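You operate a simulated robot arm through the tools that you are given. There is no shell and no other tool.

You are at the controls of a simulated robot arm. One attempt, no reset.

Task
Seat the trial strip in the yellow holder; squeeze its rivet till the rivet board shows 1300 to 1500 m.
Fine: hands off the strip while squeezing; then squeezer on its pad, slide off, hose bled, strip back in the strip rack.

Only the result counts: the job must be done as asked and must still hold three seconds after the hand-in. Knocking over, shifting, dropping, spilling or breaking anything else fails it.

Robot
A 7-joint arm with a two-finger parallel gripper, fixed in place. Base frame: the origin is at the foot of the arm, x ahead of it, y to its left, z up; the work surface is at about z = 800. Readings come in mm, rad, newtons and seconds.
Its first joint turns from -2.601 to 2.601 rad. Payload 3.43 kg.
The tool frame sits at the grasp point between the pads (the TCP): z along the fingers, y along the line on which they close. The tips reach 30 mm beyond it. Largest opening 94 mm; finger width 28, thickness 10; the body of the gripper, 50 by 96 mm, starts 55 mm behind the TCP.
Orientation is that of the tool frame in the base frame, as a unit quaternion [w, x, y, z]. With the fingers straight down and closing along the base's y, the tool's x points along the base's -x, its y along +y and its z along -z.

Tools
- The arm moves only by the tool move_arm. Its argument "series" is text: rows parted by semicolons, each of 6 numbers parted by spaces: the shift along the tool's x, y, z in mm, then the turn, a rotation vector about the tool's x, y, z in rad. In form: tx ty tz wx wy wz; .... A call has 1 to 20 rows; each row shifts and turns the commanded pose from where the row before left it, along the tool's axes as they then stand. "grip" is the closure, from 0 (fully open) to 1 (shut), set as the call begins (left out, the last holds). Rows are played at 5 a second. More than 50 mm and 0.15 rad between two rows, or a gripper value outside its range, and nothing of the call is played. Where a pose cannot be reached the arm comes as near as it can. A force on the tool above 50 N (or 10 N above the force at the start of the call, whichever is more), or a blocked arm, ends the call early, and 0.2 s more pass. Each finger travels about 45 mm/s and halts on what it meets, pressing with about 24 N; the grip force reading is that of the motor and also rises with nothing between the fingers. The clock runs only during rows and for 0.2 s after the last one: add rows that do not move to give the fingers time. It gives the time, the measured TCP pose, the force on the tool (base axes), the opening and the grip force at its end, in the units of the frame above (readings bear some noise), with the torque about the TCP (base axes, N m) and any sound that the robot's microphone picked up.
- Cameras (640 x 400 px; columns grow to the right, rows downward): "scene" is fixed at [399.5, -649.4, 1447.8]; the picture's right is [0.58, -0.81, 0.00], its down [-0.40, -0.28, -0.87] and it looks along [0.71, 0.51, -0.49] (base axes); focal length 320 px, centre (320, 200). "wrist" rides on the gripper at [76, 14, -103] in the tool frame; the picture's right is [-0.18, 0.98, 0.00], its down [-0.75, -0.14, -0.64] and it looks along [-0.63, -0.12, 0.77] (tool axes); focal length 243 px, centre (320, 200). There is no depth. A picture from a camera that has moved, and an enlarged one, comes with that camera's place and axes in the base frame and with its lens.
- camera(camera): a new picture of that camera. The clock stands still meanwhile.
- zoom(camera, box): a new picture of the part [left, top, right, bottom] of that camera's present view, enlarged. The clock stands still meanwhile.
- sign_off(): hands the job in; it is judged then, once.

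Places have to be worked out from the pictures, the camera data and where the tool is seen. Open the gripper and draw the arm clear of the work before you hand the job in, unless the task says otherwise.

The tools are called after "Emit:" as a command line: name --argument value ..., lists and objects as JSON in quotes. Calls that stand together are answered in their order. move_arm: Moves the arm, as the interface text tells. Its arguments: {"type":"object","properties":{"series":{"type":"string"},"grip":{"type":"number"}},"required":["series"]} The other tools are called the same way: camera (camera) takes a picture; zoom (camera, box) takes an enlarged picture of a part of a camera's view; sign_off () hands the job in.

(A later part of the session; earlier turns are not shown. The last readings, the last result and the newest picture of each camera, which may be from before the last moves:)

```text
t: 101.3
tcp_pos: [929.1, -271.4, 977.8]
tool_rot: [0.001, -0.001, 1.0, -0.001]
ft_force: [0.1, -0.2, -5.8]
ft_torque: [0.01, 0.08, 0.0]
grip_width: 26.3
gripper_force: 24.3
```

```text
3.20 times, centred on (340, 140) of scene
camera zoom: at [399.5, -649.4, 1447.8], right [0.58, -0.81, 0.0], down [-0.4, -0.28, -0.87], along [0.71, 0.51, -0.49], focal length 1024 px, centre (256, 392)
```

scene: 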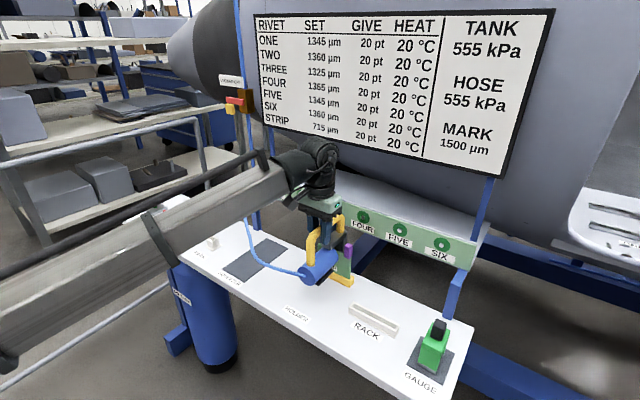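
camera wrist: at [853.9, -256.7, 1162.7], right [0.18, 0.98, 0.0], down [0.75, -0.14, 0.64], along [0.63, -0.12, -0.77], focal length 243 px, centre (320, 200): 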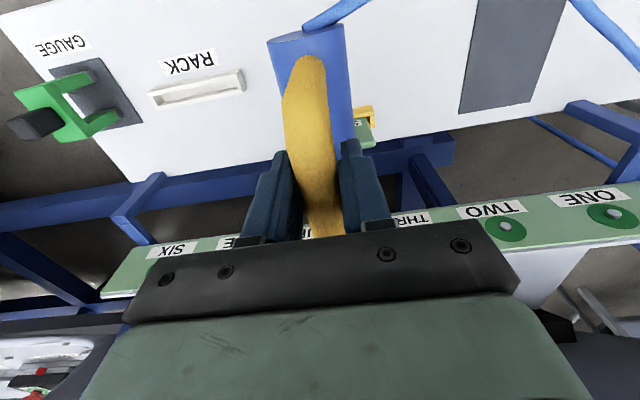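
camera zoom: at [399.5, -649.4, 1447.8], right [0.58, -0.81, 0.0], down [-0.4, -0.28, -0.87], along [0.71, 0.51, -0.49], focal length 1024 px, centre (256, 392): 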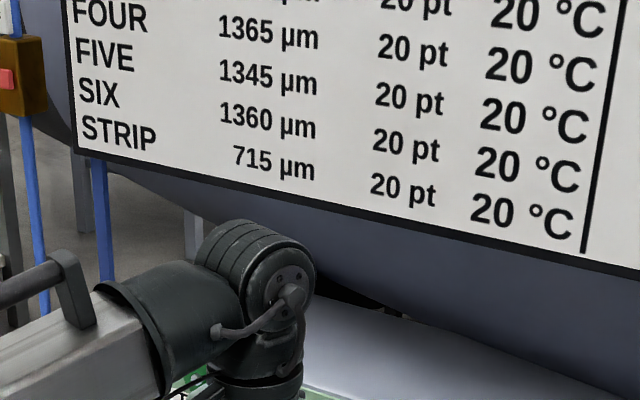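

Unchanged. Another 2 mm down toward z ≈ 976.

Emit:
move_arm --series "0 0 2 0 0 0"

Emit:
zoom --camera "scene" --box '[240, 90, 440, 190]'

Emit:
zoom --camera "scene" --box '[325, 225, 375, 285]'

```text
t: 101.7
tcp_pos: [929.8, -272.3, 976.6]
tool_rot: [0.001, 0.001, 1.0, 0.0]
ft_force: [0.1, 0.1, -6.6]
ft_torque: [0.01, 0.13, -0.02]
grip_width: 26.2
gripper_force: 23.6
```

```text
3.20 times, centred on (340, 140) of scene
camera zoom: at [399.5, -649.4, 1447.8], right [0.58, -0.81, 0.0], down [-0.4, -0.28, -0.87], along [0.71, 0.51, -0.49], focal length 1024 px, centre (256, 392)
```

zoom: 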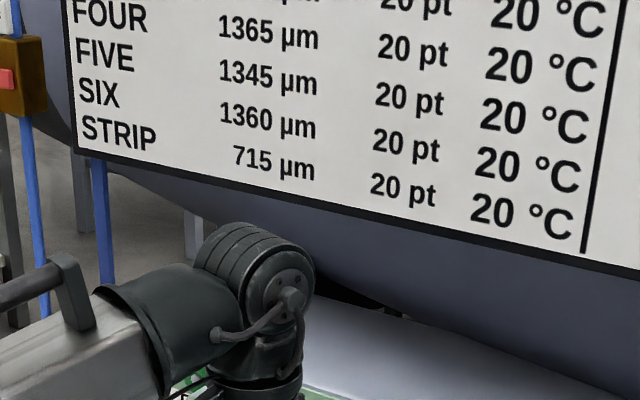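

```text
6.67 times, centred on (350, 255) of scene
camera zoom: at [399.5, -649.4, 1447.8], right [0.58, -0.81, 0.0], down [-0.4, -0.28, -0.87], along [0.71, 0.51, -0.49], focal length 2134 px, centre (120, -167)
```

zoom: 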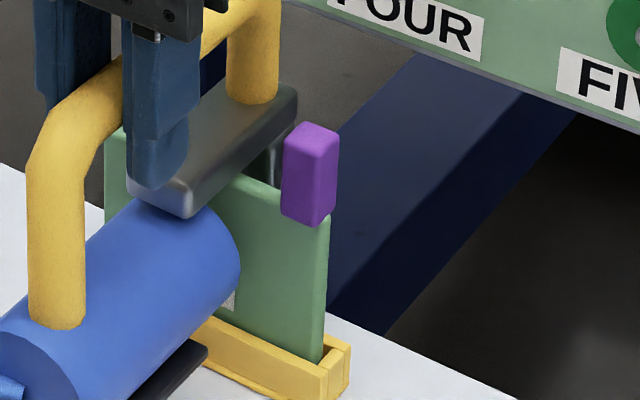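

Still 715 with the die about 6 mm above the rivet axis. Down 2 mm more.

Emit:
move_arm --series "0 0 2 0 0 0"

Emit:
zoom --camera "scene" --box '[240, 90, 440, 190]'

```text
t: 102.1
tcp_pos: [928.8, -271.5, 973.9]
tool_rot: [0.001, 0.001, 1.0, -0.001]
ft_force: [-0.1, -0.7, -5.2]
ft_torque: [-0.02, 0.13, -0.03]
grip_width: 26.2
gripper_force: 23.7
```

```text
3.20 times, centred on (340, 140) of scene
camera zoom: at [399.5, -649.4, 1447.8], right [0.58, -0.81, 0.0], down [-0.4, -0.28, -0.87], along [0.71, 0.51, -0.49], focal length 1024 px, centre (256, 392)
```

zoom: 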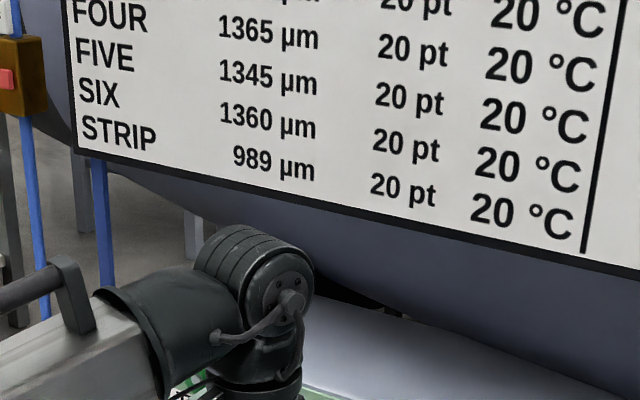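

It engaged: STRIP jumped to 989 µm within this 0.4 s call, so it squeezes on its own once aligned. Dwelling another full call could overshoot, so I back up 6 mm at once and read.

Emit:
move_arm --series "0 0 -6 0 0 0"

Emit:
zoom --camera "scene" --box '[240, 90, 440, 190]'

Emit:
zoom --camera "scene" --box '[325, 225, 375, 285]'

```text
t: 102.5
tcp_pos: [929.4, -271.4, 979.8]
tool_rot: [0.0, -0.001, 1.0, 0.0]
ft_force: [-0.2, -0.3, -6.1]
ft_torque: [-0.02, 0.11, -0.03]
grip_width: 26.6
gripper_force: 24.0
```

```text
3.20 times, centred on (340, 140) of scene
camera zoom: at [399.5, -649.4, 1447.8], right [0.58, -0.81, 0.0], down [-0.4, -0.28, -0.87], along [0.71, 0.51, -0.49], focal length 1024 px, centre (256, 392)
```

zoom: 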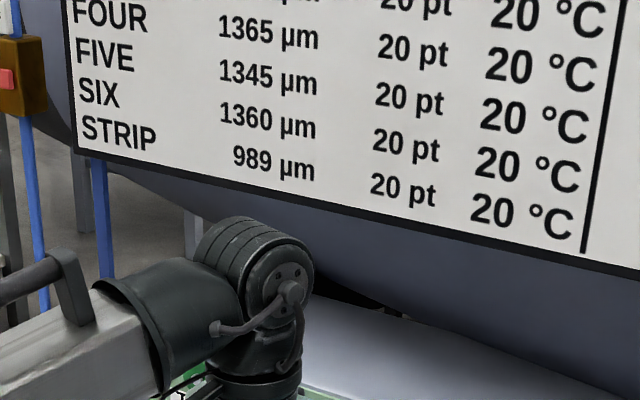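

```text
6.67 times, centred on (350, 255) of scene
camera zoom: at [399.5, -649.4, 1447.8], right [0.58, -0.81, 0.0], down [-0.4, -0.28, -0.87], along [0.71, 0.51, -0.49], focal length 2134 px, centre (120, -167)
```

zoom: 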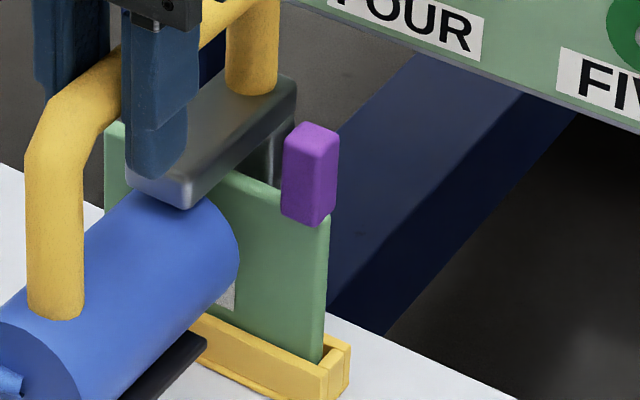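

Reading stays at 989 after backing off. I return to the not-engaged height (down 4 mm) and check before taking another bite.

Emit:
move_arm --series "0 0 4 0 0 0; 0 0 0 0 0 0"

Emit:
zoom --camera "scene" --box '[240, 90, 440, 190]'

Emit:
zoom --camera "scene" --box '[430, 10, 560, 180]'

```text
t: 103.1
tcp_pos: [928.7, -270.7, 975.2]
tool_rot: [0.001, 0.0, 1.0, -0.001]
ft_force: [0.2, 0.1, -5.6]
ft_torque: [0.02, 0.1, 0.0]
grip_width: 26.4
gripper_force: 24.3
```

```text
3.20 times, centred on (340, 140) of scene
camera zoom: at [399.5, -649.4, 1447.8], right [0.58, -0.81, 0.0], down [-0.4, -0.28, -0.87], along [0.71, 0.51, -0.49], focal length 1024 px, centre (256, 392)
```

zoom: 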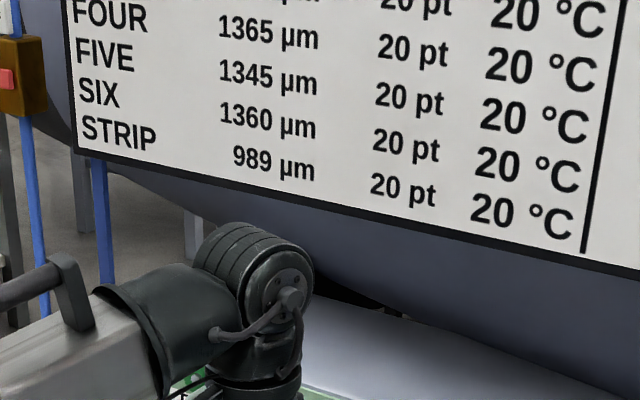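

```text
2.35 times, centred on (495, 95) of scene
camera zoom: at [399.5, -649.4, 1447.8], right [0.58, -0.81, 0.0], down [-0.4, -0.28, -0.87], along [0.71, 0.51, -0.49], focal length 753 px, centre (-92, 447)
```

zoom: 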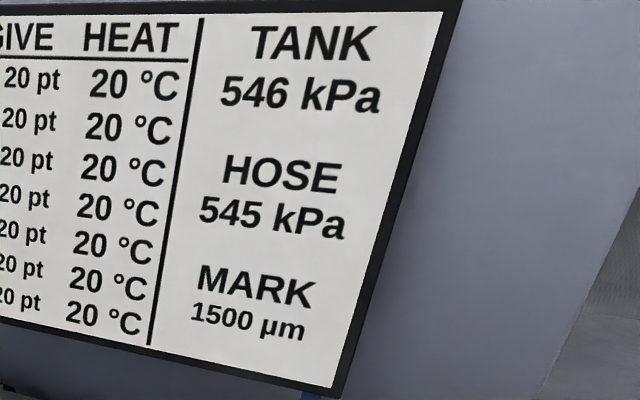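

Tank fell 555→546 kPa, so each engagement is one discrete stroke. I take a second stroke by going 2 mm down.

Emit:
move_arm --series "0 0 2 0 0 0"

Emit:
zoom --camera "scene" --box '[240, 90, 440, 190]'

Emit:
zoom --camera "scene" --box '[430, 10, 560, 180]'

```text
t: 103.5
tcp_pos: [929.0, -271.6, 973.7]
tool_rot: [0.001, -0.001, 1.0, -0.001]
ft_force: [0.3, 0.3, -5.7]
ft_torque: [0.03, 0.1, 0.01]
grip_width: 26.1
gripper_force: 23.5
```

```text
3.20 times, centred on (340, 140) of scene
camera zoom: at [399.5, -649.4, 1447.8], right [0.58, -0.81, 0.0], down [-0.4, -0.28, -0.87], along [0.71, 0.51, -0.49], focal length 1024 px, centre (256, 392)
```

zoom: 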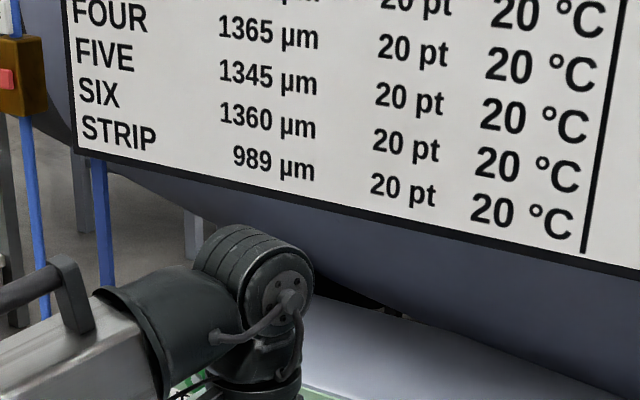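

```text
2.35 times, centred on (495, 95) of scene
camera zoom: at [399.5, -649.4, 1447.8], right [0.58, -0.81, 0.0], down [-0.4, -0.28, -0.87], along [0.71, 0.51, -0.49], focal length 753 px, centre (-92, 447)
```

zoom: 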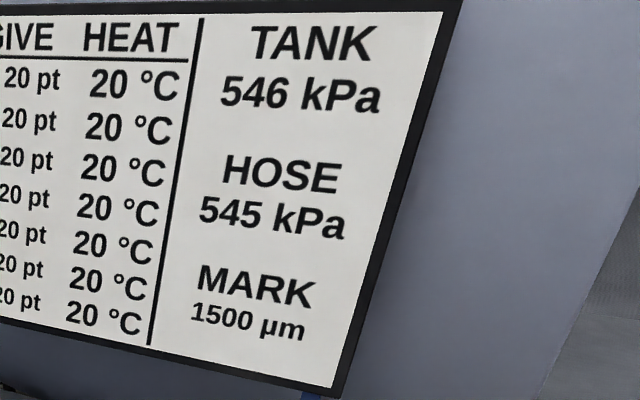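

No change yet at the same height. I hold still one short call to see whether dwell triggers it.

Emit:
move_arm --series "0 0 0 0 0 0"

Emit:
zoom --camera "scene" --box '[240, 90, 440, 190]'

Emit:
zoom --camera "scene" --box '[430, 10, 560, 180]'

```text
t: 103.9
tcp_pos: [929.2, -271.3, 973.0]
tool_rot: [0.0, 0.0, 1.0, -0.001]
ft_force: [0.2, -0.5, -6.9]
ft_torque: [0.0, 0.13, 0.0]
grip_width: 26.3
gripper_force: 24.1
```

```text
3.20 times, centred on (340, 140) of scene
camera zoom: at [399.5, -649.4, 1447.8], right [0.58, -0.81, 0.0], down [-0.4, -0.28, -0.87], along [0.71, 0.51, -0.49], focal length 1024 px, centre (256, 392)
```

zoom: 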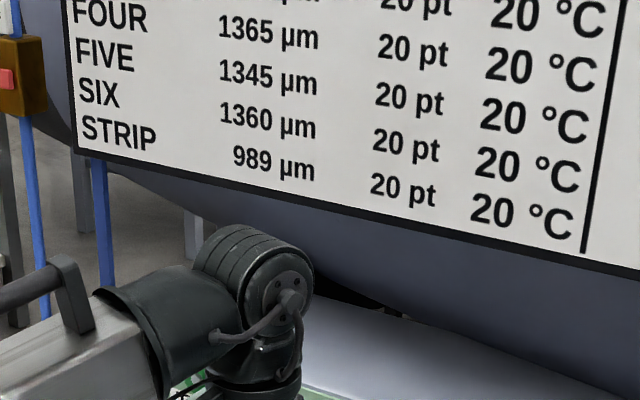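

```text
2.35 times, centred on (495, 95) of scene
camera zoom: at [399.5, -649.4, 1447.8], right [0.58, -0.81, 0.0], down [-0.4, -0.28, -0.87], along [0.71, 0.51, -0.49], focal length 753 px, centre (-92, 447)
```

zoom: 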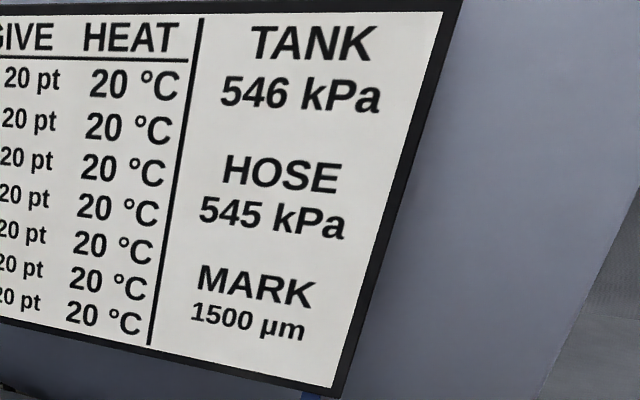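

No dwell effect, so it probably needs to leave the rivet to re-arm. I lift 26 mm clear of the rivet, then come back down to just above the firing height.

Emit:
move_arm --series "0 0 -4 0 0 0; 0 0 -6 0 0 0; 0 0 -8 0 0 0; 0 0 -6 0 0 0; 0 0 -3 0 0 0; 0 0 0 0 0 0"

Emit:
move_arm --series "0 0 3 0 0 0; 0 0 5 0 0 0; 0 0 6 0 0 0; 0 0 6 0 0 0; 0 0 3 0 0 0; 0 0 1 0 0 0"

Emit:
zoom --camera "scene" --box '[240, 90, 440, 190]'

```text
t: 105.3
tcp_pos: [928.9, -271.1, 999.2]
tool_rot: [0.0, 0.0, 1.0, -0.002]
ft_force: [-0.2, 0.5, -5.9]
ft_torque: [-0.01, 0.16, -0.01]
grip_width: 26.4
gripper_force: 24.4
```

```text
t: 106.7
tcp_pos: [929.5, -272.6, 977.4]
tool_rot: [0.0, 0.001, 1.0, -0.002]
ft_force: [0.4, 0.7, -6.4]
ft_torque: [0.01, 0.13, 0.02]
grip_width: 26.6
gripper_force: 23.7
```

```text
3.20 times, centred on (340, 140) of scene
camera zoom: at [399.5, -649.4, 1447.8], right [0.58, -0.81, 0.0], down [-0.4, -0.28, -0.87], along [0.71, 0.51, -0.49], focal length 1024 px, centre (256, 392)
```

zoom: 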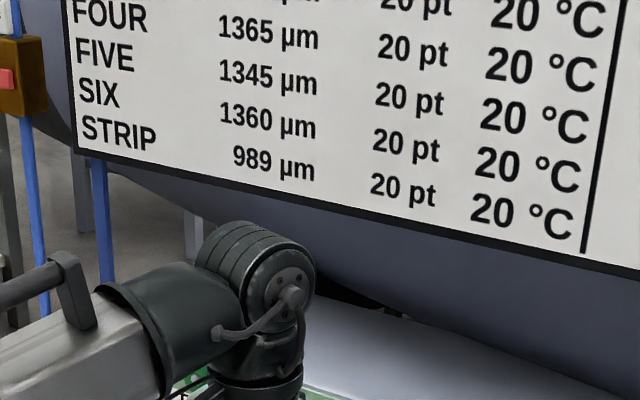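

Still 989 at z ≈ 976–977. I go down 2 mm to the firing height.

Emit:
move_arm --series "0 0 2 0 0 0"

Emit:
zoom --camera "scene" --box '[240, 90, 440, 190]'

Emit:
zoom --camera "scene" --box '[430, 10, 560, 180]'

```text
t: 107.1
tcp_pos: [930.4, -272.0, 974.7]
tool_rot: [0.001, 0.0, 1.0, -0.001]
ft_force: [0.0, -0.2, -5.7]
ft_torque: [0.02, 0.07, -0.01]
grip_width: 26.5
gripper_force: 23.9
```

```text
3.20 times, centred on (340, 140) of scene
camera zoom: at [399.5, -649.4, 1447.8], right [0.58, -0.81, 0.0], down [-0.4, -0.28, -0.87], along [0.71, 0.51, -0.49], focal length 1024 px, centre (256, 392)
```

zoom: 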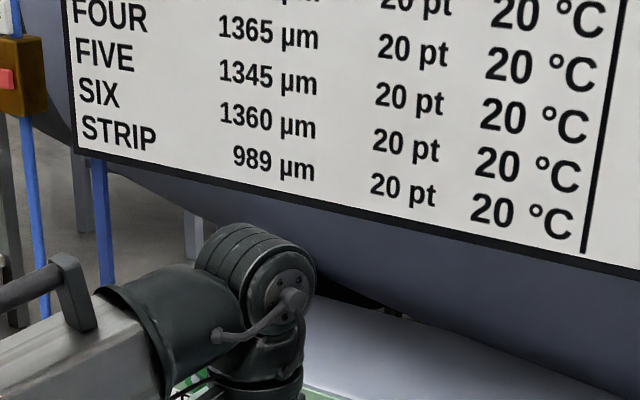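

```text
2.35 times, centred on (495, 95) of scene
camera zoom: at [399.5, -649.4, 1447.8], right [0.58, -0.81, 0.0], down [-0.4, -0.28, -0.87], along [0.71, 0.51, -0.49], focal length 753 px, centre (-92, 447)
```

zoom: 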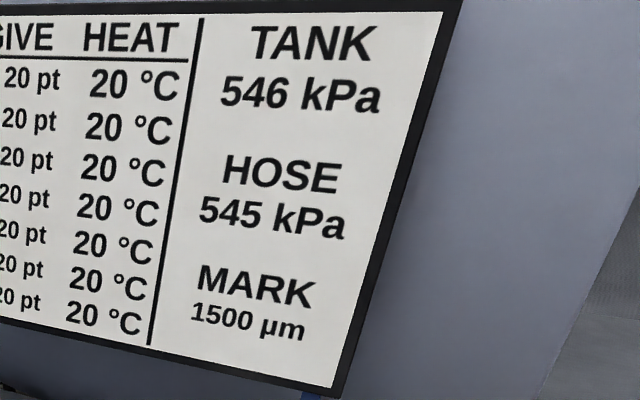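

I'm about 1 mm higher than the first firing height. Down 1 mm more.

Emit:
move_arm --series "0 0 1 0 0 0"

Emit:
zoom --camera "scene" --box '[240, 90, 440, 190]'

Emit:
zoom --camera "scene" --box '[430, 10, 560, 180]'

```text
t: 107.5
tcp_pos: [929.5, -272.6, 973.8]
tool_rot: [0.0, -0.001, 1.0, -0.001]
ft_force: [0.4, 0.3, -6.1]
ft_torque: [-0.01, 0.1, 0.0]
grip_width: 26.3
gripper_force: 24.1
```

```text
3.20 times, centred on (340, 140) of scene
camera zoom: at [399.5, -649.4, 1447.8], right [0.58, -0.81, 0.0], down [-0.4, -0.28, -0.87], along [0.71, 0.51, -0.49], focal length 1024 px, centre (256, 392)
```

zoom: 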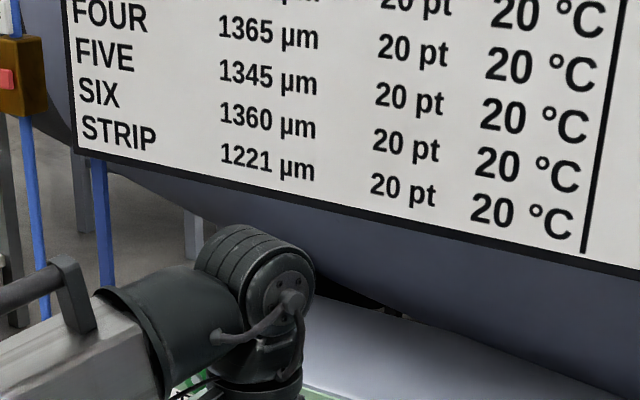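

```text
2.35 times, centred on (495, 95) of scene
camera zoom: at [399.5, -649.4, 1447.8], right [0.58, -0.81, 0.0], down [-0.4, -0.28, -0.87], along [0.71, 0.51, -0.49], focal length 753 px, centre (-92, 447)
```

zoom: 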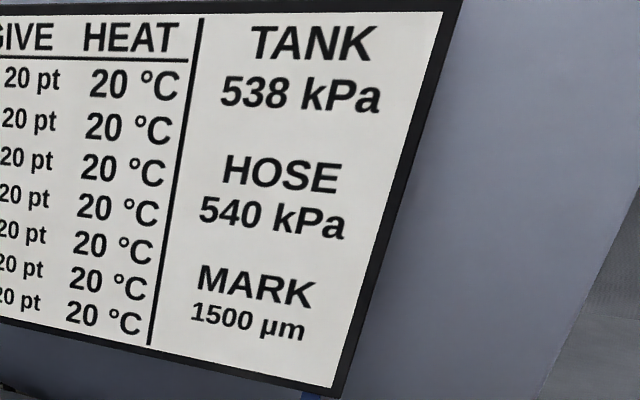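

Second stroke: 989 → 1221 µm (+232, diminishing). A third should land around 1410–1420, inside the window. I lift to re-arm and return to the same height.

Emit:
move_arm --series "0 0 -4 0 0 0; 0 0 -6 0 0 0; 0 0 -8 0 0 0; 0 0 -6 0 0 0; 0 0 -3 0 0 0; 0 0 0 0 0 0"

Emit:
move_arm --series "0 0 3 0 0 0; 0 0 5 0 0 0; 0 0 6 0 0 0; 0 0 6 0 0 0; 0 0 3 0 0 0; 0 0 1 0 0 0"

Emit:
zoom --camera "scene" --box '[240, 90, 440, 190]'

```text
t: 108.9
tcp_pos: [930.6, -271.2, 1001.2]
tool_rot: [0.0, 0.0, 1.0, -0.001]
ft_force: [0.1, -0.2, -5.7]
ft_torque: [0.01, 0.12, -0.03]
grip_width: 26.5
gripper_force: 24.2
```

```text
t: 110.3
tcp_pos: [929.3, -271.7, 976.6]
tool_rot: [0.0, 0.0, 1.0, -0.001]
ft_force: [-0.1, -0.5, -5.6]
ft_torque: [0.01, 0.1, 0.01]
grip_width: 26.4
gripper_force: 23.8
```

```text
3.20 times, centred on (340, 140) of scene
camera zoom: at [399.5, -649.4, 1447.8], right [0.58, -0.81, 0.0], down [-0.4, -0.28, -0.87], along [0.71, 0.51, -0.49], focal length 1024 px, centre (256, 392)
```

zoom: 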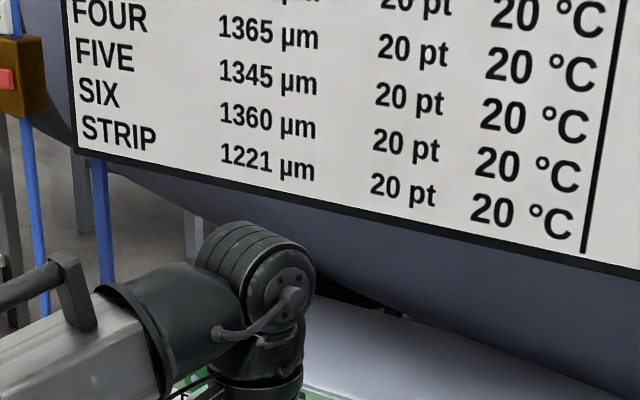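

Still 1221 after re-arming. I descend the last 3 mm in two rows for the third stroke.

Emit:
move_arm --series "0 0 1.5 0 0 0; 0 0 1.5 0 0 0"

Emit:
zoom --camera "scene" --box '[240, 90, 440, 190]'

Emit:
zoom --camera "scene" --box '[430, 10, 560, 180]'

```text
t: 110.9
tcp_pos: [930.2, -271.9, 973.3]
tool_rot: [0.001, -0.001, 1.0, -0.001]
ft_force: [0.2, 0.7, -6.2]
ft_torque: [0.03, 0.08, -0.01]
grip_width: 26.8
gripper_force: 24.3
```

```text
3.20 times, centred on (340, 140) of scene
camera zoom: at [399.5, -649.4, 1447.8], right [0.58, -0.81, 0.0], down [-0.4, -0.28, -0.87], along [0.71, 0.51, -0.49], focal length 1024 px, centre (256, 392)
```

zoom: 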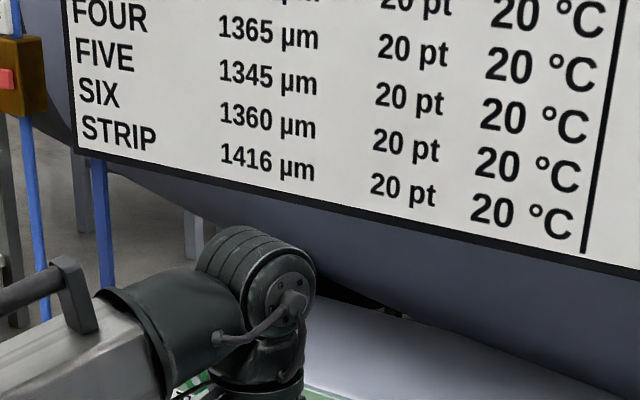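

```text
2.35 times, centred on (495, 95) of scene
camera zoom: at [399.5, -649.4, 1447.8], right [0.58, -0.81, 0.0], down [-0.4, -0.28, -0.87], along [0.71, 0.51, -0.49], focal length 753 px, centre (-92, 447)
```

zoom: 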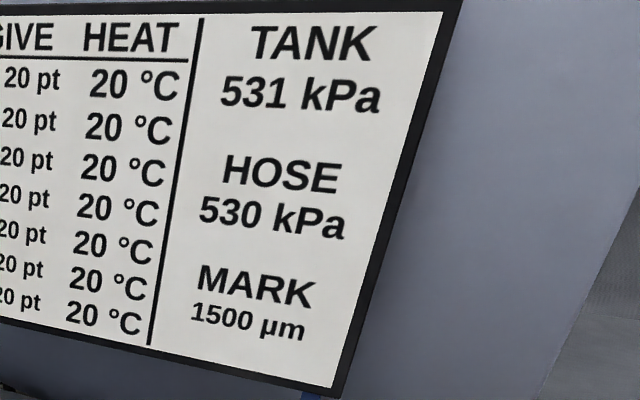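

STRIP reads 1416 µm, well inside 1300–1500. I lift the squeezer straight up clear of the strip.

Emit:
move_arm --series "0 0 -3 0 0 0; 0 0 -5 0 0 0; 0 0 -7 0 0 0; 0 0 -8 0 0 0; 0 0 -8 0 0 0; 0 0 -8 0 0 0; 0 0 -8 0 0 0; 0 0 -8 0 0 0; 0 0 -8 0 0 0; 0 0 -8 0 0 0; 0 0 -7 0 0 0; 0 0 -5 0 0 0; 0 0 -3 0 0 0; 0 0 0 0 0 0"

Emit:
camera --camera "scene"

Emit:
zoom --camera "scene" --box '[290, 180, 400, 300]'

```text
t: 113.9
tcp_pos: [929.5, -272.2, 1059.8]
tool_rot: [0.0, 0.0, 1.0, -0.001]
ft_force: [0.1, -0.2, -6.1]
ft_torque: [0.0, 0.13, -0.01]
grip_width: 26.5
gripper_force: 23.9
```

```text
taken
```

scene: 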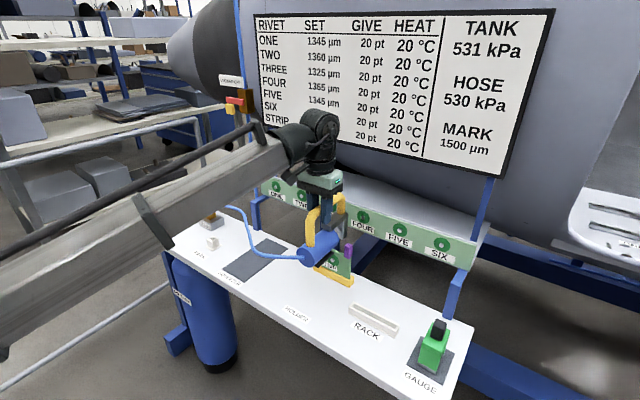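

```text
3.33 times, centred on (345, 240) of scene
camera zoom: at [399.5, -649.4, 1447.8], right [0.58, -0.81, 0.0], down [-0.4, -0.28, -0.87], along [0.71, 0.51, -0.49], focal length 1067 px, centre (237, 67)
```

zoom: 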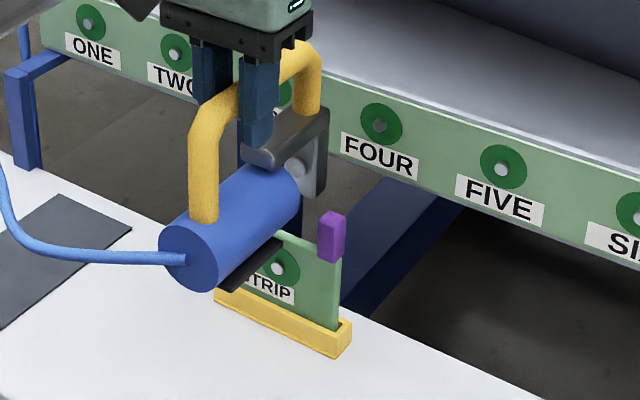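

The squeezed rivet shows a set ring and the strip stands undisturbed. I reverse the exact carry path back over the pad.

Emit:
move_arm --series "0.5 3 0 0 0 0; 1 7.5 0 0 0 0; 1.5 12 0 0 0 0; 1.8 14 0 0 0 0; 1.8 14 0 0 0 0; 1.8 14 0 0 0 0; 1.8 14 0 0 0 0; 1.8 14 0 0 0 0; 1.8 14 0 0 0 0; 1.8 14 0 0 0 0; 1.8 14 0 0 0 0; 1.8 14 0 0 0 0; 1.8 14 0 0 0 0; 1.8 14 0 0 0 0; 1.8 14 0 0 0 0; 1.8 14 0 0 0 0; 1.8 14 0 0 0 0; 1.5 12 0 0 0 0; 1 8 0 0 0 0; 0.5 4 0 0 0 0"

Emit:
camera --camera "scene"

Emit:
zoom --camera "scene" --box '[210, 165, 290, 285]'

Emit:
camera --camera "wrist"

```text
t: 118.1
tcp_pos: [897.8, -28.1, 1059.4]
tool_rot: [0.0, 0.0, 1.0, -0.002]
ft_force: [0.4, -0.2, -6.0]
ft_torque: [0.01, 0.12, -0.01]
grip_width: 26.2
gripper_force: 23.5
```

```text
taken
```

scene: 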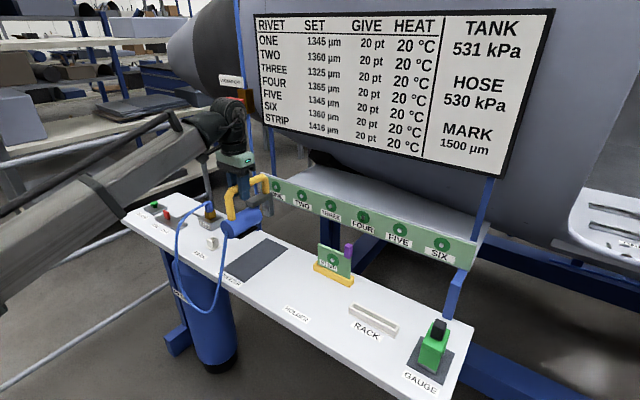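

```text
3.33 times, centred on (250, 225) of scene
camera zoom: at [399.5, -649.4, 1447.8], right [0.58, -0.81, 0.0], down [-0.4, -0.28, -0.87], along [0.71, 0.51, -0.49], focal length 1067 px, centre (553, 117)
```

zoom: 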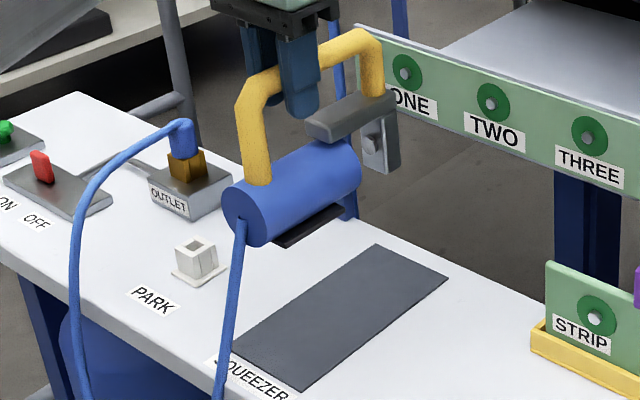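

```text
taken
camera wrist: at [823.0, -13.2, 1162.8], right [0.18, 0.98, 0.0], down [0.75, -0.14, 0.64], along [0.63, -0.12, -0.77], focal length 243 px, centre (320, 200)
```

wrist: 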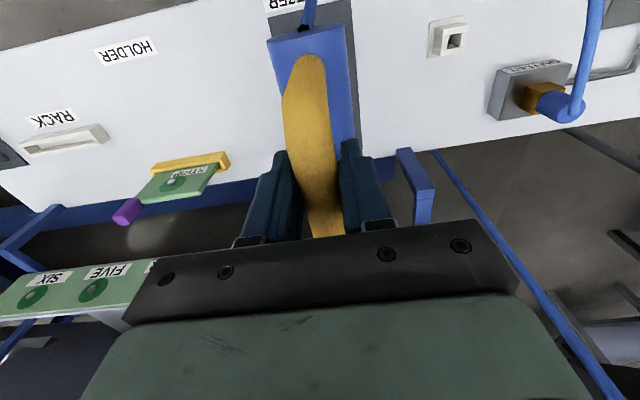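

Over the pad with the reading held at 1416. I descend 114 mm, then feel for the pad slowly.

Emit:
move_arm --series "0 0 3 0 0 0; 0 0 5 0 0 0; 0 0 8 0 0 0; 0 0 10 0 0 0; 0 0 10 0 0 0; 0 0 10 0 0 0; 0 0 10 0 0 0; 0 0 10 0 0 0; 0 0 10 0 0 0; 0 0 10 0 0 0; 0 0 10 0 0 0; 0 0 8 0 0 0; 0 0 5 0 0 0; 0 0 3 0 0 0; 0 0 2 0 0 0; 0 0 0 0 0 0"

Emit:
zoom --camera "scene" --box '[215, 180, 295, 275]'

```text
t: 121.5
tcp_pos: [899.5, -30.1, 945.7]
tool_rot: [0.0, 0.001, 1.0, -0.001]
ft_force: [-0.5, 0.2, -5.8]
ft_torque: [-0.02, 0.11, 0.02]
grip_width: 26.7
gripper_force: 24.0
```

```text
4.21 times, centred on (255, 228) of scene
camera zoom: at [399.5, -649.4, 1447.8], right [0.58, -0.81, 0.0], down [-0.4, -0.28, -0.87], along [0.71, 0.51, -0.49], focal length 1348 px, centre (594, 84)
```

zoom: 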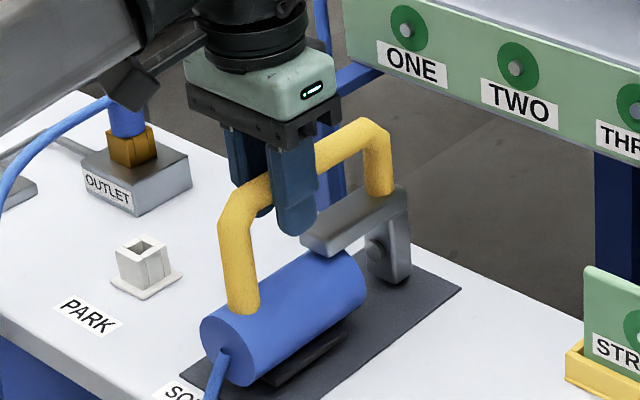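

The squeezer hovers about 9 mm above its pad in line with its old spot. I lower 7 mm, then creep.

Emit:
move_arm --series "0 0 2 0 0 0; 0 0 2 0 0 0; 0 0 2 0 0 0; 0 0 1 0 0 0; 0 0 0 0 0 0"

Emit:
move_arm --series "0 0 1 0 0 0; 0 0 1 0 0 0; 0 0 0 0 0 0"

```text
t: 122.7
tcp_pos: [899.2, -29.7, 938.6]
tool_rot: [0.001, 0.0, 1.0, -0.001]
ft_force: [0.4, 0.8, -4.4]
ft_torque: [0.08, 0.01, -0.03]
grip_width: 26.3
gripper_force: 23.8
```

```text
t: 123.5
tcp_pos: [898.6, -28.6, 937.3]
tool_rot: [0.001, 0.0, 1.0, -0.001]
ft_force: [-4.0, -3.0, 8.9]
ft_torque: [-0.08, -0.83, -0.12]
grip_width: 26.4
gripper_force: 24.1
```

It has landed (+8.9 N). I ease up 0.7 mm and open the gripper fully.

Emit:
move_arm --series "0 0 -0.7 0 0 0; 0 0 0 0 0 0"

Emit:
move_arm --series "0 0 0 0 0 0; 0 0 0 0 0 0; 0 0 0 0 0 0; 0 0 0 0 0 0; 0 0 0 0 0 0" --grip 0.2

Emit:
zoom --camera "scene" --box '[215, 180, 295, 275]'

Emit:
camera --camera "wrist"

```text
t: 124.1
tcp_pos: [899.0, -29.9, 937.0]
tool_rot: [0.001, 0.0, 1.0, 0.0]
ft_force: [-1.2, -0.4, -2.4]
ft_torque: [0.01, -0.14, -0.04]
grip_width: 26.1
gripper_force: 24.6
```

```text
t: 125.3
tcp_pos: [900.2, -29.4, 937.2]
tool_rot: [0.001, -0.001, 1.0, -0.001]
ft_force: [-0.5, 0.7, -0.6]
ft_torque: [-0.01, -0.04, 0.03]
grip_width: 75.3
gripper_force: 0.1
```

```text
4.21 times, centred on (255, 228) of scene
camera zoom: at [399.5, -649.4, 1447.8], right [0.58, -0.81, 0.0], down [-0.4, -0.28, -0.87], along [0.71, 0.51, -0.49], focal length 1348 px, centre (594, 84)
```

zoom: 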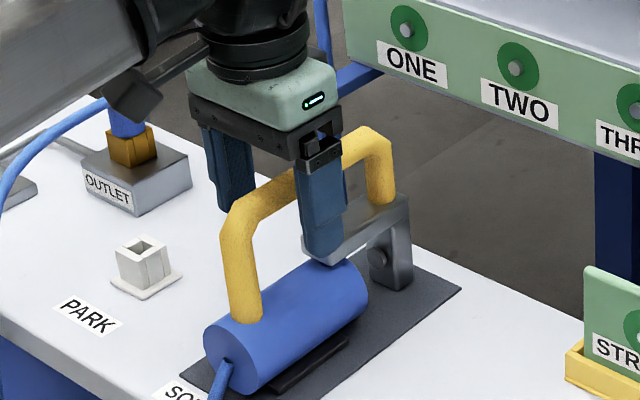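

```text
taken
camera wrist: at [823.0, -14.3, 1040.5], right [0.18, 0.98, 0.0], down [0.75, -0.14, 0.64], along [0.63, -0.12, -0.77], focal length 243 px, centre (320, 200)
```

wrist: 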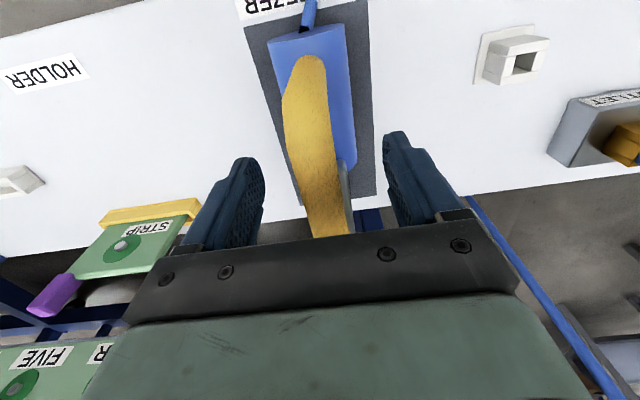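

The squeezer stands on its pad as before. I rise well clear of the handle.

Emit:
move_arm --series "0 0 -3 0 0 0; 0 0 -6 0 0 0; 0 0 -10 0 0 0; 0 0 -12 0 0 0; 0 0 -12 0 0 0; 0 0 -12 0 0 0; 0 0 -12 0 0 0; 0 0 -12 0 0 0; 0 0 -12 0 0 0; 0 0 -12 0 0 0; 0 0 -10 0 0 0; 0 0 -6 0 0 0; 0 0 -3 0 0 0; 0 0 0 0 0 0"

Emit:
zoom --camera "scene" --box '[120, 165, 300, 290]'

```text
t: 128.3
tcp_pos: [897.3, -28.0, 1059.7]
tool_rot: [0.0, 0.0, 1.0, 0.0]
ft_force: [0.0, 0.6, 0.1]
ft_torque: [0.0, 0.04, -0.03]
grip_width: 75.4
gripper_force: 0.1
```

```text
3.20 times, centred on (210, 228) of scene
camera zoom: at [399.5, -649.4, 1447.8], right [0.58, -0.81, 0.0], down [-0.4, -0.28, -0.87], along [0.71, 0.51, -0.49], focal length 1024 px, centre (672, 112)
```

zoom: 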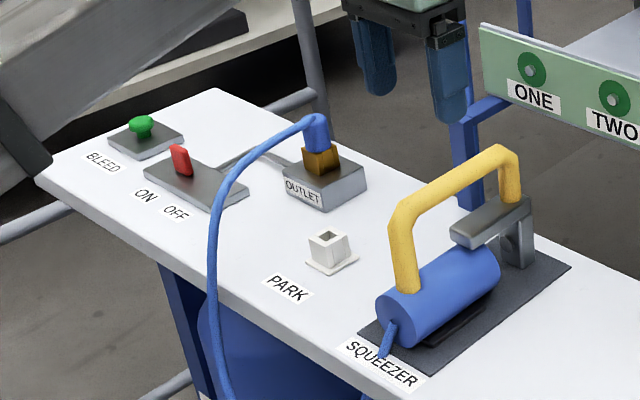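

Squeezer sits on its pad; slide still ON. I travel over to above the paddle at y ≈ 391.5.

Emit:
move_arm --series "0.4 8 0 0 0 0; 0.5 16 0 0 0 0; 0.5 22 0 0 0 0; 0.5 24 0 0 0 0; 0.5 24 0 0 0 0; 0.5 24 0 0 0 0; 0.5 24 0 0 0 0; 0.5 24 0 0 0 0; 0.5 24 0 0 0 0; 0.5 24 0 0 0 0; 0.5 24 0 0 0 0; 0.5 24 0 0 0 0; 0.5 24 0 0 0 0; 0.5 24 0 0 0 0; 0.5 24 0 0 0 0; 0.5 24 0 0 0 0; 0.5 24 0 0 0 0; 0.4 20 0 0 0 0; 0.4 12 0 0 0 0; 0.3 5.5 0 0 0 0" --grip 0.45

Emit:
camera --camera "wrist"

```text
t: 132.5
tcp_pos: [890.9, 390.3, 1058.9]
tool_rot: [0.001, 0.0, 1.0, -0.001]
ft_force: [0.2, -0.3, 0.5]
ft_torque: [-0.02, 0.02, -0.01]
grip_width: 52.1
gripper_force: 0.1
```

```text
taken
camera wrist: at [814.0, 405.1, 1162.2], right [0.18, 0.98, 0.0], down [0.75, -0.14, 0.64], along [0.63, -0.12, -0.77], focal length 243 px, centre (320, 200)
```

wrist: 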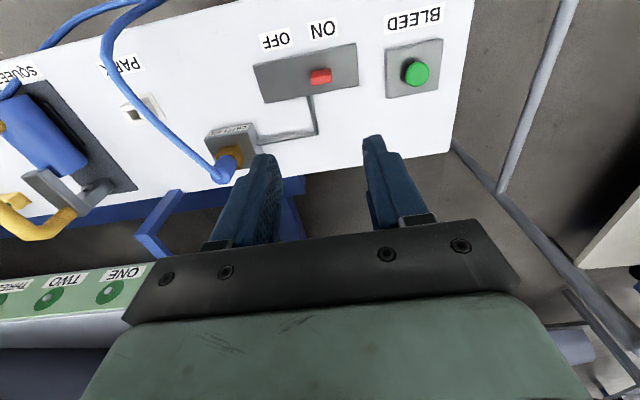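

I zoom to check the paddle and to measure the bleed button as well.

Emit:
zoom --camera "wrist" --box '[290, 30, 450, 110]'

Emit:
zoom --camera "scene" --box '[135, 190, 195, 230]'

```text
4.00 times, centred on (370, 70) of wrist
camera zoom: at [814.0, 405.1, 1162.2], right [0.18, 0.98, 0.0], down [0.75, -0.14, 0.64], along [0.63, -0.12, -0.77], focal length 970 px, centre (120, 720)
```

zoom: 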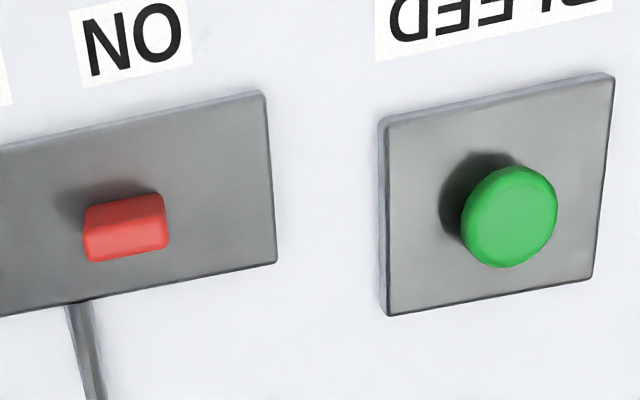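

```text
10.00 times, centred on (165, 210) of scene
camera zoom: at [399.5, -649.4, 1447.8], right [0.58, -0.81, 0.0], down [-0.4, -0.28, -0.87], along [0.71, 0.51, -0.49], focal length 3202 px, centre (1870, 100)
```

zoom: 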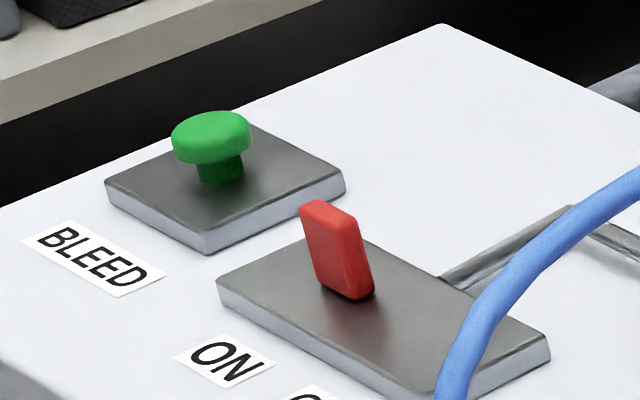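

Paddle is at about (888.5, 393), and the bleed top at about (907.5, 512.6, 828). I descend over the paddle.

Emit:
move_arm --series "1 1 4 0 0 0; 1.4 1.2 8 0 0 0; 0 0 12 0 0 0; 0 0 14 0 0 0; 0 0 14 0 0 0; 0 0 14 0 0 0; 0 0 14 0 0 0; 0 0 14 0 0 0; 0 0 14 0 0 0; 0 0 14 0 0 0; 0 0 14 0 0 0; 0 0 14 0 0 0; 0 0 12 0 0 0; 0 0 10 0 0 0; 0 0 8 0 0 0; 0 0 6 0 0 0; 0 0 3 0 0 0; 0 0 0 0 0 0"

Emit:
zoom --camera "scene" --box '[140, 180, 200, 230]'

Emit:
zoom --camera "wrist" --box '[200, 60, 480, 235]'

```text
t: 136.3
tcp_pos: [886.3, 392.9, 870.1]
tool_rot: [0.001, 0.0, 1.0, -0.001]
ft_force: [-0.2, 0.7, 0.3]
ft_torque: [0.0, 0.02, 0.01]
grip_width: 51.5
gripper_force: 0.1
```

```text
8.00 times, centred on (170, 205) of scene
camera zoom: at [399.5, -649.4, 1447.8], right [0.58, -0.81, 0.0], down [-0.4, -0.28, -0.87], along [0.71, 0.51, -0.49], focal length 2561 px, centre (1520, 160)
```

zoom: 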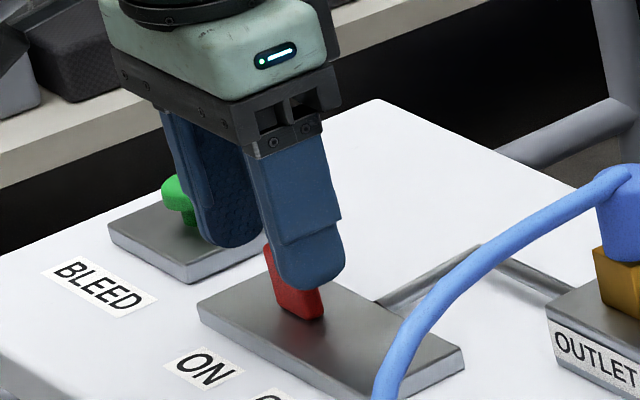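

```text
2.29 times, centred on (340, 148) of wrist
camera zoom: at [809.4, 407.7, 973.4], right [0.18, 0.98, 0.0], down [0.75, -0.14, 0.64], along [0.63, -0.12, -0.77], focal length 555 px, centre (274, 320)
```

zoom: 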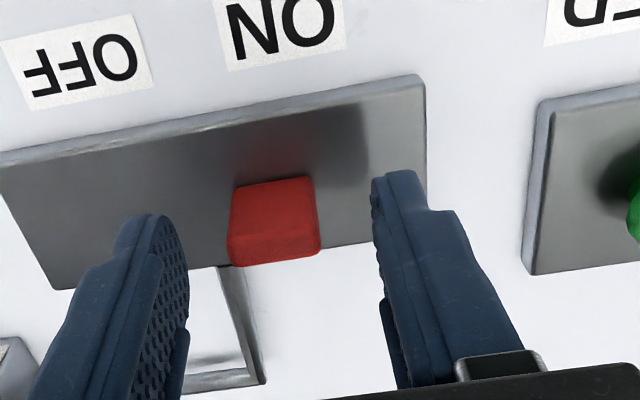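

Well centred. I lower 20 mm and close on the paddle.

Emit:
move_arm --series "-1 0 5 0 0 0; 0 0 6 0 0 0; 0 0 6 0 0 0; 0 0 3.5 0 0 0; 0 0 0 0 0 0"

Emit:
move_arm --series "0 0 0 0 0 0; 0 0 0 0 0 0; 0 0 0 0 0 0; 0 0 0 0 0 0" --grip 1

```text
t: 137.5
tcp_pos: [886.2, 394.3, 848.5]
tool_rot: [0.001, -0.001, 1.0, -0.001]
ft_force: [-0.4, -0.4, -0.6]
ft_torque: [0.04, -0.01, -0.02]
grip_width: 51.9
gripper_force: 0.1
```

```text
t: 138.5
tcp_pos: [887.2, 392.6, 848.5]
tool_rot: [0.002, 0.0, 1.0, -0.001]
ft_force: [-0.8, -3.3, -0.9]
ft_torque: [-0.03, 0.08, -0.13]
grip_width: 25.8
gripper_force: 45.0
```

Gripped. I draw the paddle back toward OFF by 20 mm first.

Emit:
move_arm --series "0 -2 0 0 0 0; 0 -2 0 0 0 0; 0 -2 0 0 0 0; 0 -2 0 0 0 0; 0 -2 0 0 0 0; 0 -2 0 0 0 0; 0 -2 0 0 0 0; 0 -2 0 0 0 0; 0 -2 0 0 0 0; 0 -2 0 0 0 0"

Emit:
zoom --camera "scene" --box '[240, 0, 560, 190]'

```text
t: 140.7
tcp_pos: [886.2, 371.6, 849.1]
tool_rot: [-0.001, 0.001, 1.0, -0.001]
ft_force: [-13.4, 2.5, -16.9]
ft_torque: [0.31, 0.0, 0.09]
grip_width: 26.1
gripper_force: 45.2
```

```text
2.00 times, centred on (400, 95) of scene
camera zoom: at [399.5, -649.4, 1447.8], right [0.58, -0.81, 0.0], down [-0.4, -0.28, -0.87], along [0.71, 0.51, -0.49], focal length 640 px, centre (160, 410)
```

zoom: 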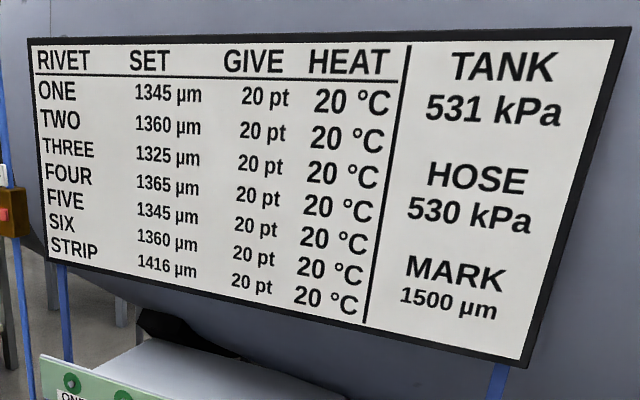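

Side forces built up (-13 N x, -17 N z), so I give way 1 mm in -x and 1 mm down and continue toward OFF.

Emit:
move_arm --series "0.7 -1 0.7 0 0 0; 0.6 -2 0.5 0 0 0; 0 -2 0 0 0 0; 0 -2 0 0 0 0; 0 -2 0 0 0 0; 0 -2 0 0 0 0"

```text
t: 142.1
tcp_pos: [887.1, 362.7, 847.7]
tool_rot: [0.001, 0.001, 1.0, -0.001]
ft_force: [-9.5, 2.8, 7.2]
ft_torque: [0.13, -1.09, -0.22]
grip_width: 25.8
gripper_force: 45.3
```

Emit:
move_arm --series "0.5 -2 -0.4 0 0 0; 0 -2 0 0 0 0; 0 -2 0 0 0 0; 0 -2 0 0 0 0; 0 -2 0 0 0 0"

Emit:
zoom --camera "wrist" --box '[200, 60, 480, 235]'

```text
t: 143.3
tcp_pos: [886.9, 352.8, 848.0]
tool_rot: [0.001, 0.0, 1.0, -0.001]
ft_force: [14.6, 3.4, -5.1]
ft_torque: [0.24, -0.29, 0.09]
grip_width: 25.7
gripper_force: 45.1
```

```text
2.29 times, centred on (340, 148) of wrist
camera zoom: at [810.9, 367.1, 951.6], right [0.18, 0.98, 0.0], down [0.75, -0.14, 0.64], along [0.63, -0.12, -0.77], focal length 555 px, centre (274, 320)
```

zoom: 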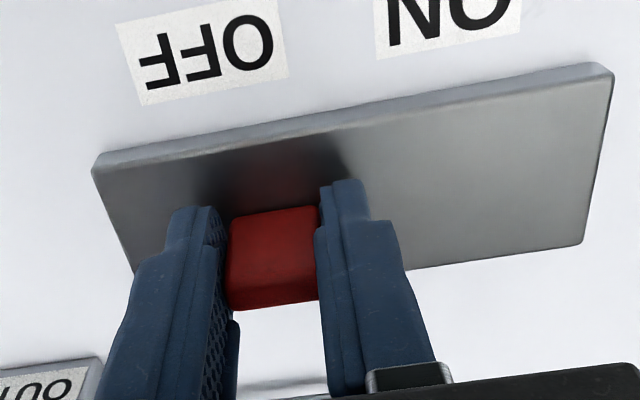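

The paddle is back at y ≈ 353, its original OFF place. I nudge 1 mm more, relax the side force and open.

Emit:
move_arm --series "-0.6 -1 0 0 0 0; 0 0 0 0 0 0"

Emit:
move_arm --series "0 0 0 0 0 0; 0 0 0 0 0 0; 0 0 0 0 0 0" --grip 0.45

Emit:
zoom --camera "scene" --box '[240, 0, 560, 190]'

Emit:
zoom --camera "wrist" --box '[200, 60, 480, 235]'

```text
t: 143.9
tcp_pos: [887.1, 350.2, 848.4]
tool_rot: [0.002, 0.0, 1.0, -0.001]
ft_force: [17.8, 3.3, 1.9]
ft_torque: [-0.08, -0.01, 0.02]
grip_width: 25.7
gripper_force: 45.7
```

```text
t: 144.7
tcp_pos: [887.0, 350.0, 849.6]
tool_rot: [-0.001, 0.0, 1.0, 0.0]
ft_force: [-0.2, -0.7, -0.2]
ft_torque: [0.01, 0.0, -0.02]
grip_width: 51.9
gripper_force: 0.0
```

```text
2.00 times, centred on (400, 95) of scene
camera zoom: at [399.5, -649.4, 1447.8], right [0.58, -0.81, 0.0], down [-0.4, -0.28, -0.87], along [0.71, 0.51, -0.49], focal length 640 px, centre (160, 410)
```

zoom: 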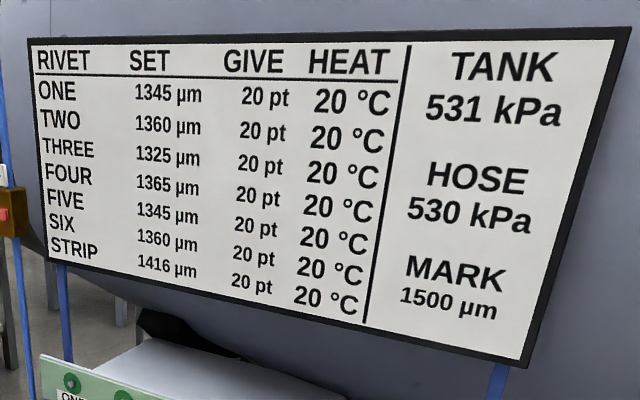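

```text
2.29 times, centred on (340, 148) of wrist
camera zoom: at [809.7, 365.7, 951.8], right [0.18, 0.98, 0.0], down [0.75, -0.14, 0.64], along [0.63, -0.12, -0.77], focal length 555 px, centre (274, 320)
```

zoom: 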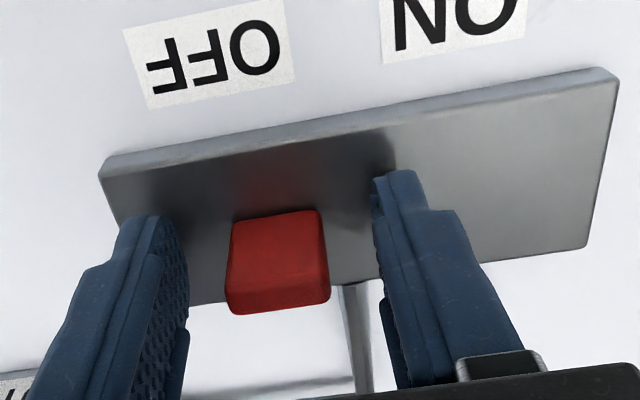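

Slide is OFF with 530 kPa trapped in the hose. I rise above the paddle, close the fingers and tilt the tool outward for the bleed button at (907.5, 512.6, 828).

Emit:
move_arm --series "0 0 -4 0 0 0; 0 0 -8 0 0 0; 0 0 -12 0 0 0; 0 0 -12 0 0 0; 0 0 -12 0 0 0; 0 0 -12 0 0 0; 0 0 -12 0 0 0; 0 0 -12 0 0 0; 0 0 -12 0 0 0; 0 0 -10 0 0 0; 0 0 -6 0 0 0; 0 0 -2 0 0 0; 0 0 0 0 -0.04 0; 0 0 0 0 -0.07 0; 0 0 0 0 -0.09 0; 0 0 0 0 -0.09 0; 0 0 0 0 -0.06 0; 0 0 0 0 0 0"

Emit:
move_arm --series "0 0 0 0 0 0; 0 0 0 0 0 0; 0 0 0 0 0 0; 0 0 0 0 0 0; 0 0 0 0 0 0" --grip 1

Emit:
camera --camera "wrist"

Emit:
zoom --camera "scene" --box '[110, 150, 230, 250]'

```text
t: 148.5
tcp_pos: [886.6, 350.0, 963.5]
tool_rot: [0.175, 0.001, 0.985, -0.001]
ft_force: [0.0, 0.2, 0.3]
ft_torque: [0.01, 0.05, 0.03]
grip_width: 51.7
gripper_force: 0.0
```

```text
t: 149.7
tcp_pos: [887.5, 350.8, 963.6]
tool_rot: [0.174, 0.0, 0.985, 0.0]
ft_force: [0.0, 0.2, -0.3]
ft_torque: [0.05, -0.03, 0.02]
grip_width: 0.3
gripper_force: 24.6
```

```text
taken
camera wrist: at [780.1, 365.6, 1033.5], right [0.17, 0.98, 0.06], down [0.49, -0.14, 0.86], along [0.86, -0.12, -0.5], focal length 243 px, centre (320, 200)
```

wrist: 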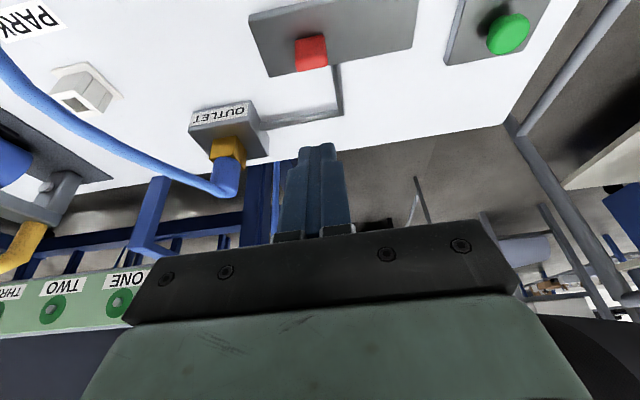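

```text
4.00 times, centred on (170, 200) of scene
camera zoom: at [399.5, -649.4, 1447.8], right [0.58, -0.81, 0.0], down [-0.4, -0.28, -0.87], along [0.71, 0.51, -0.49], focal length 1281 px, centre (920, 200)
```

zoom: 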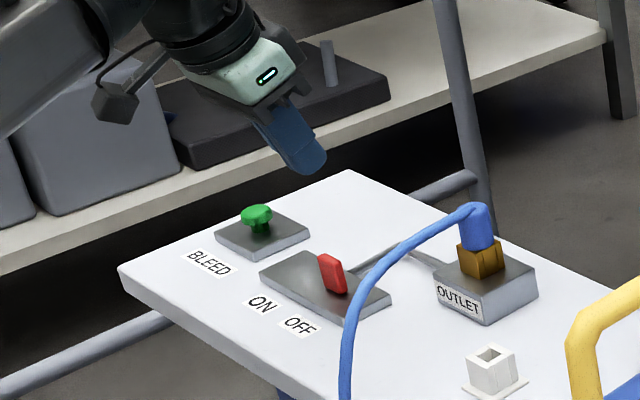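

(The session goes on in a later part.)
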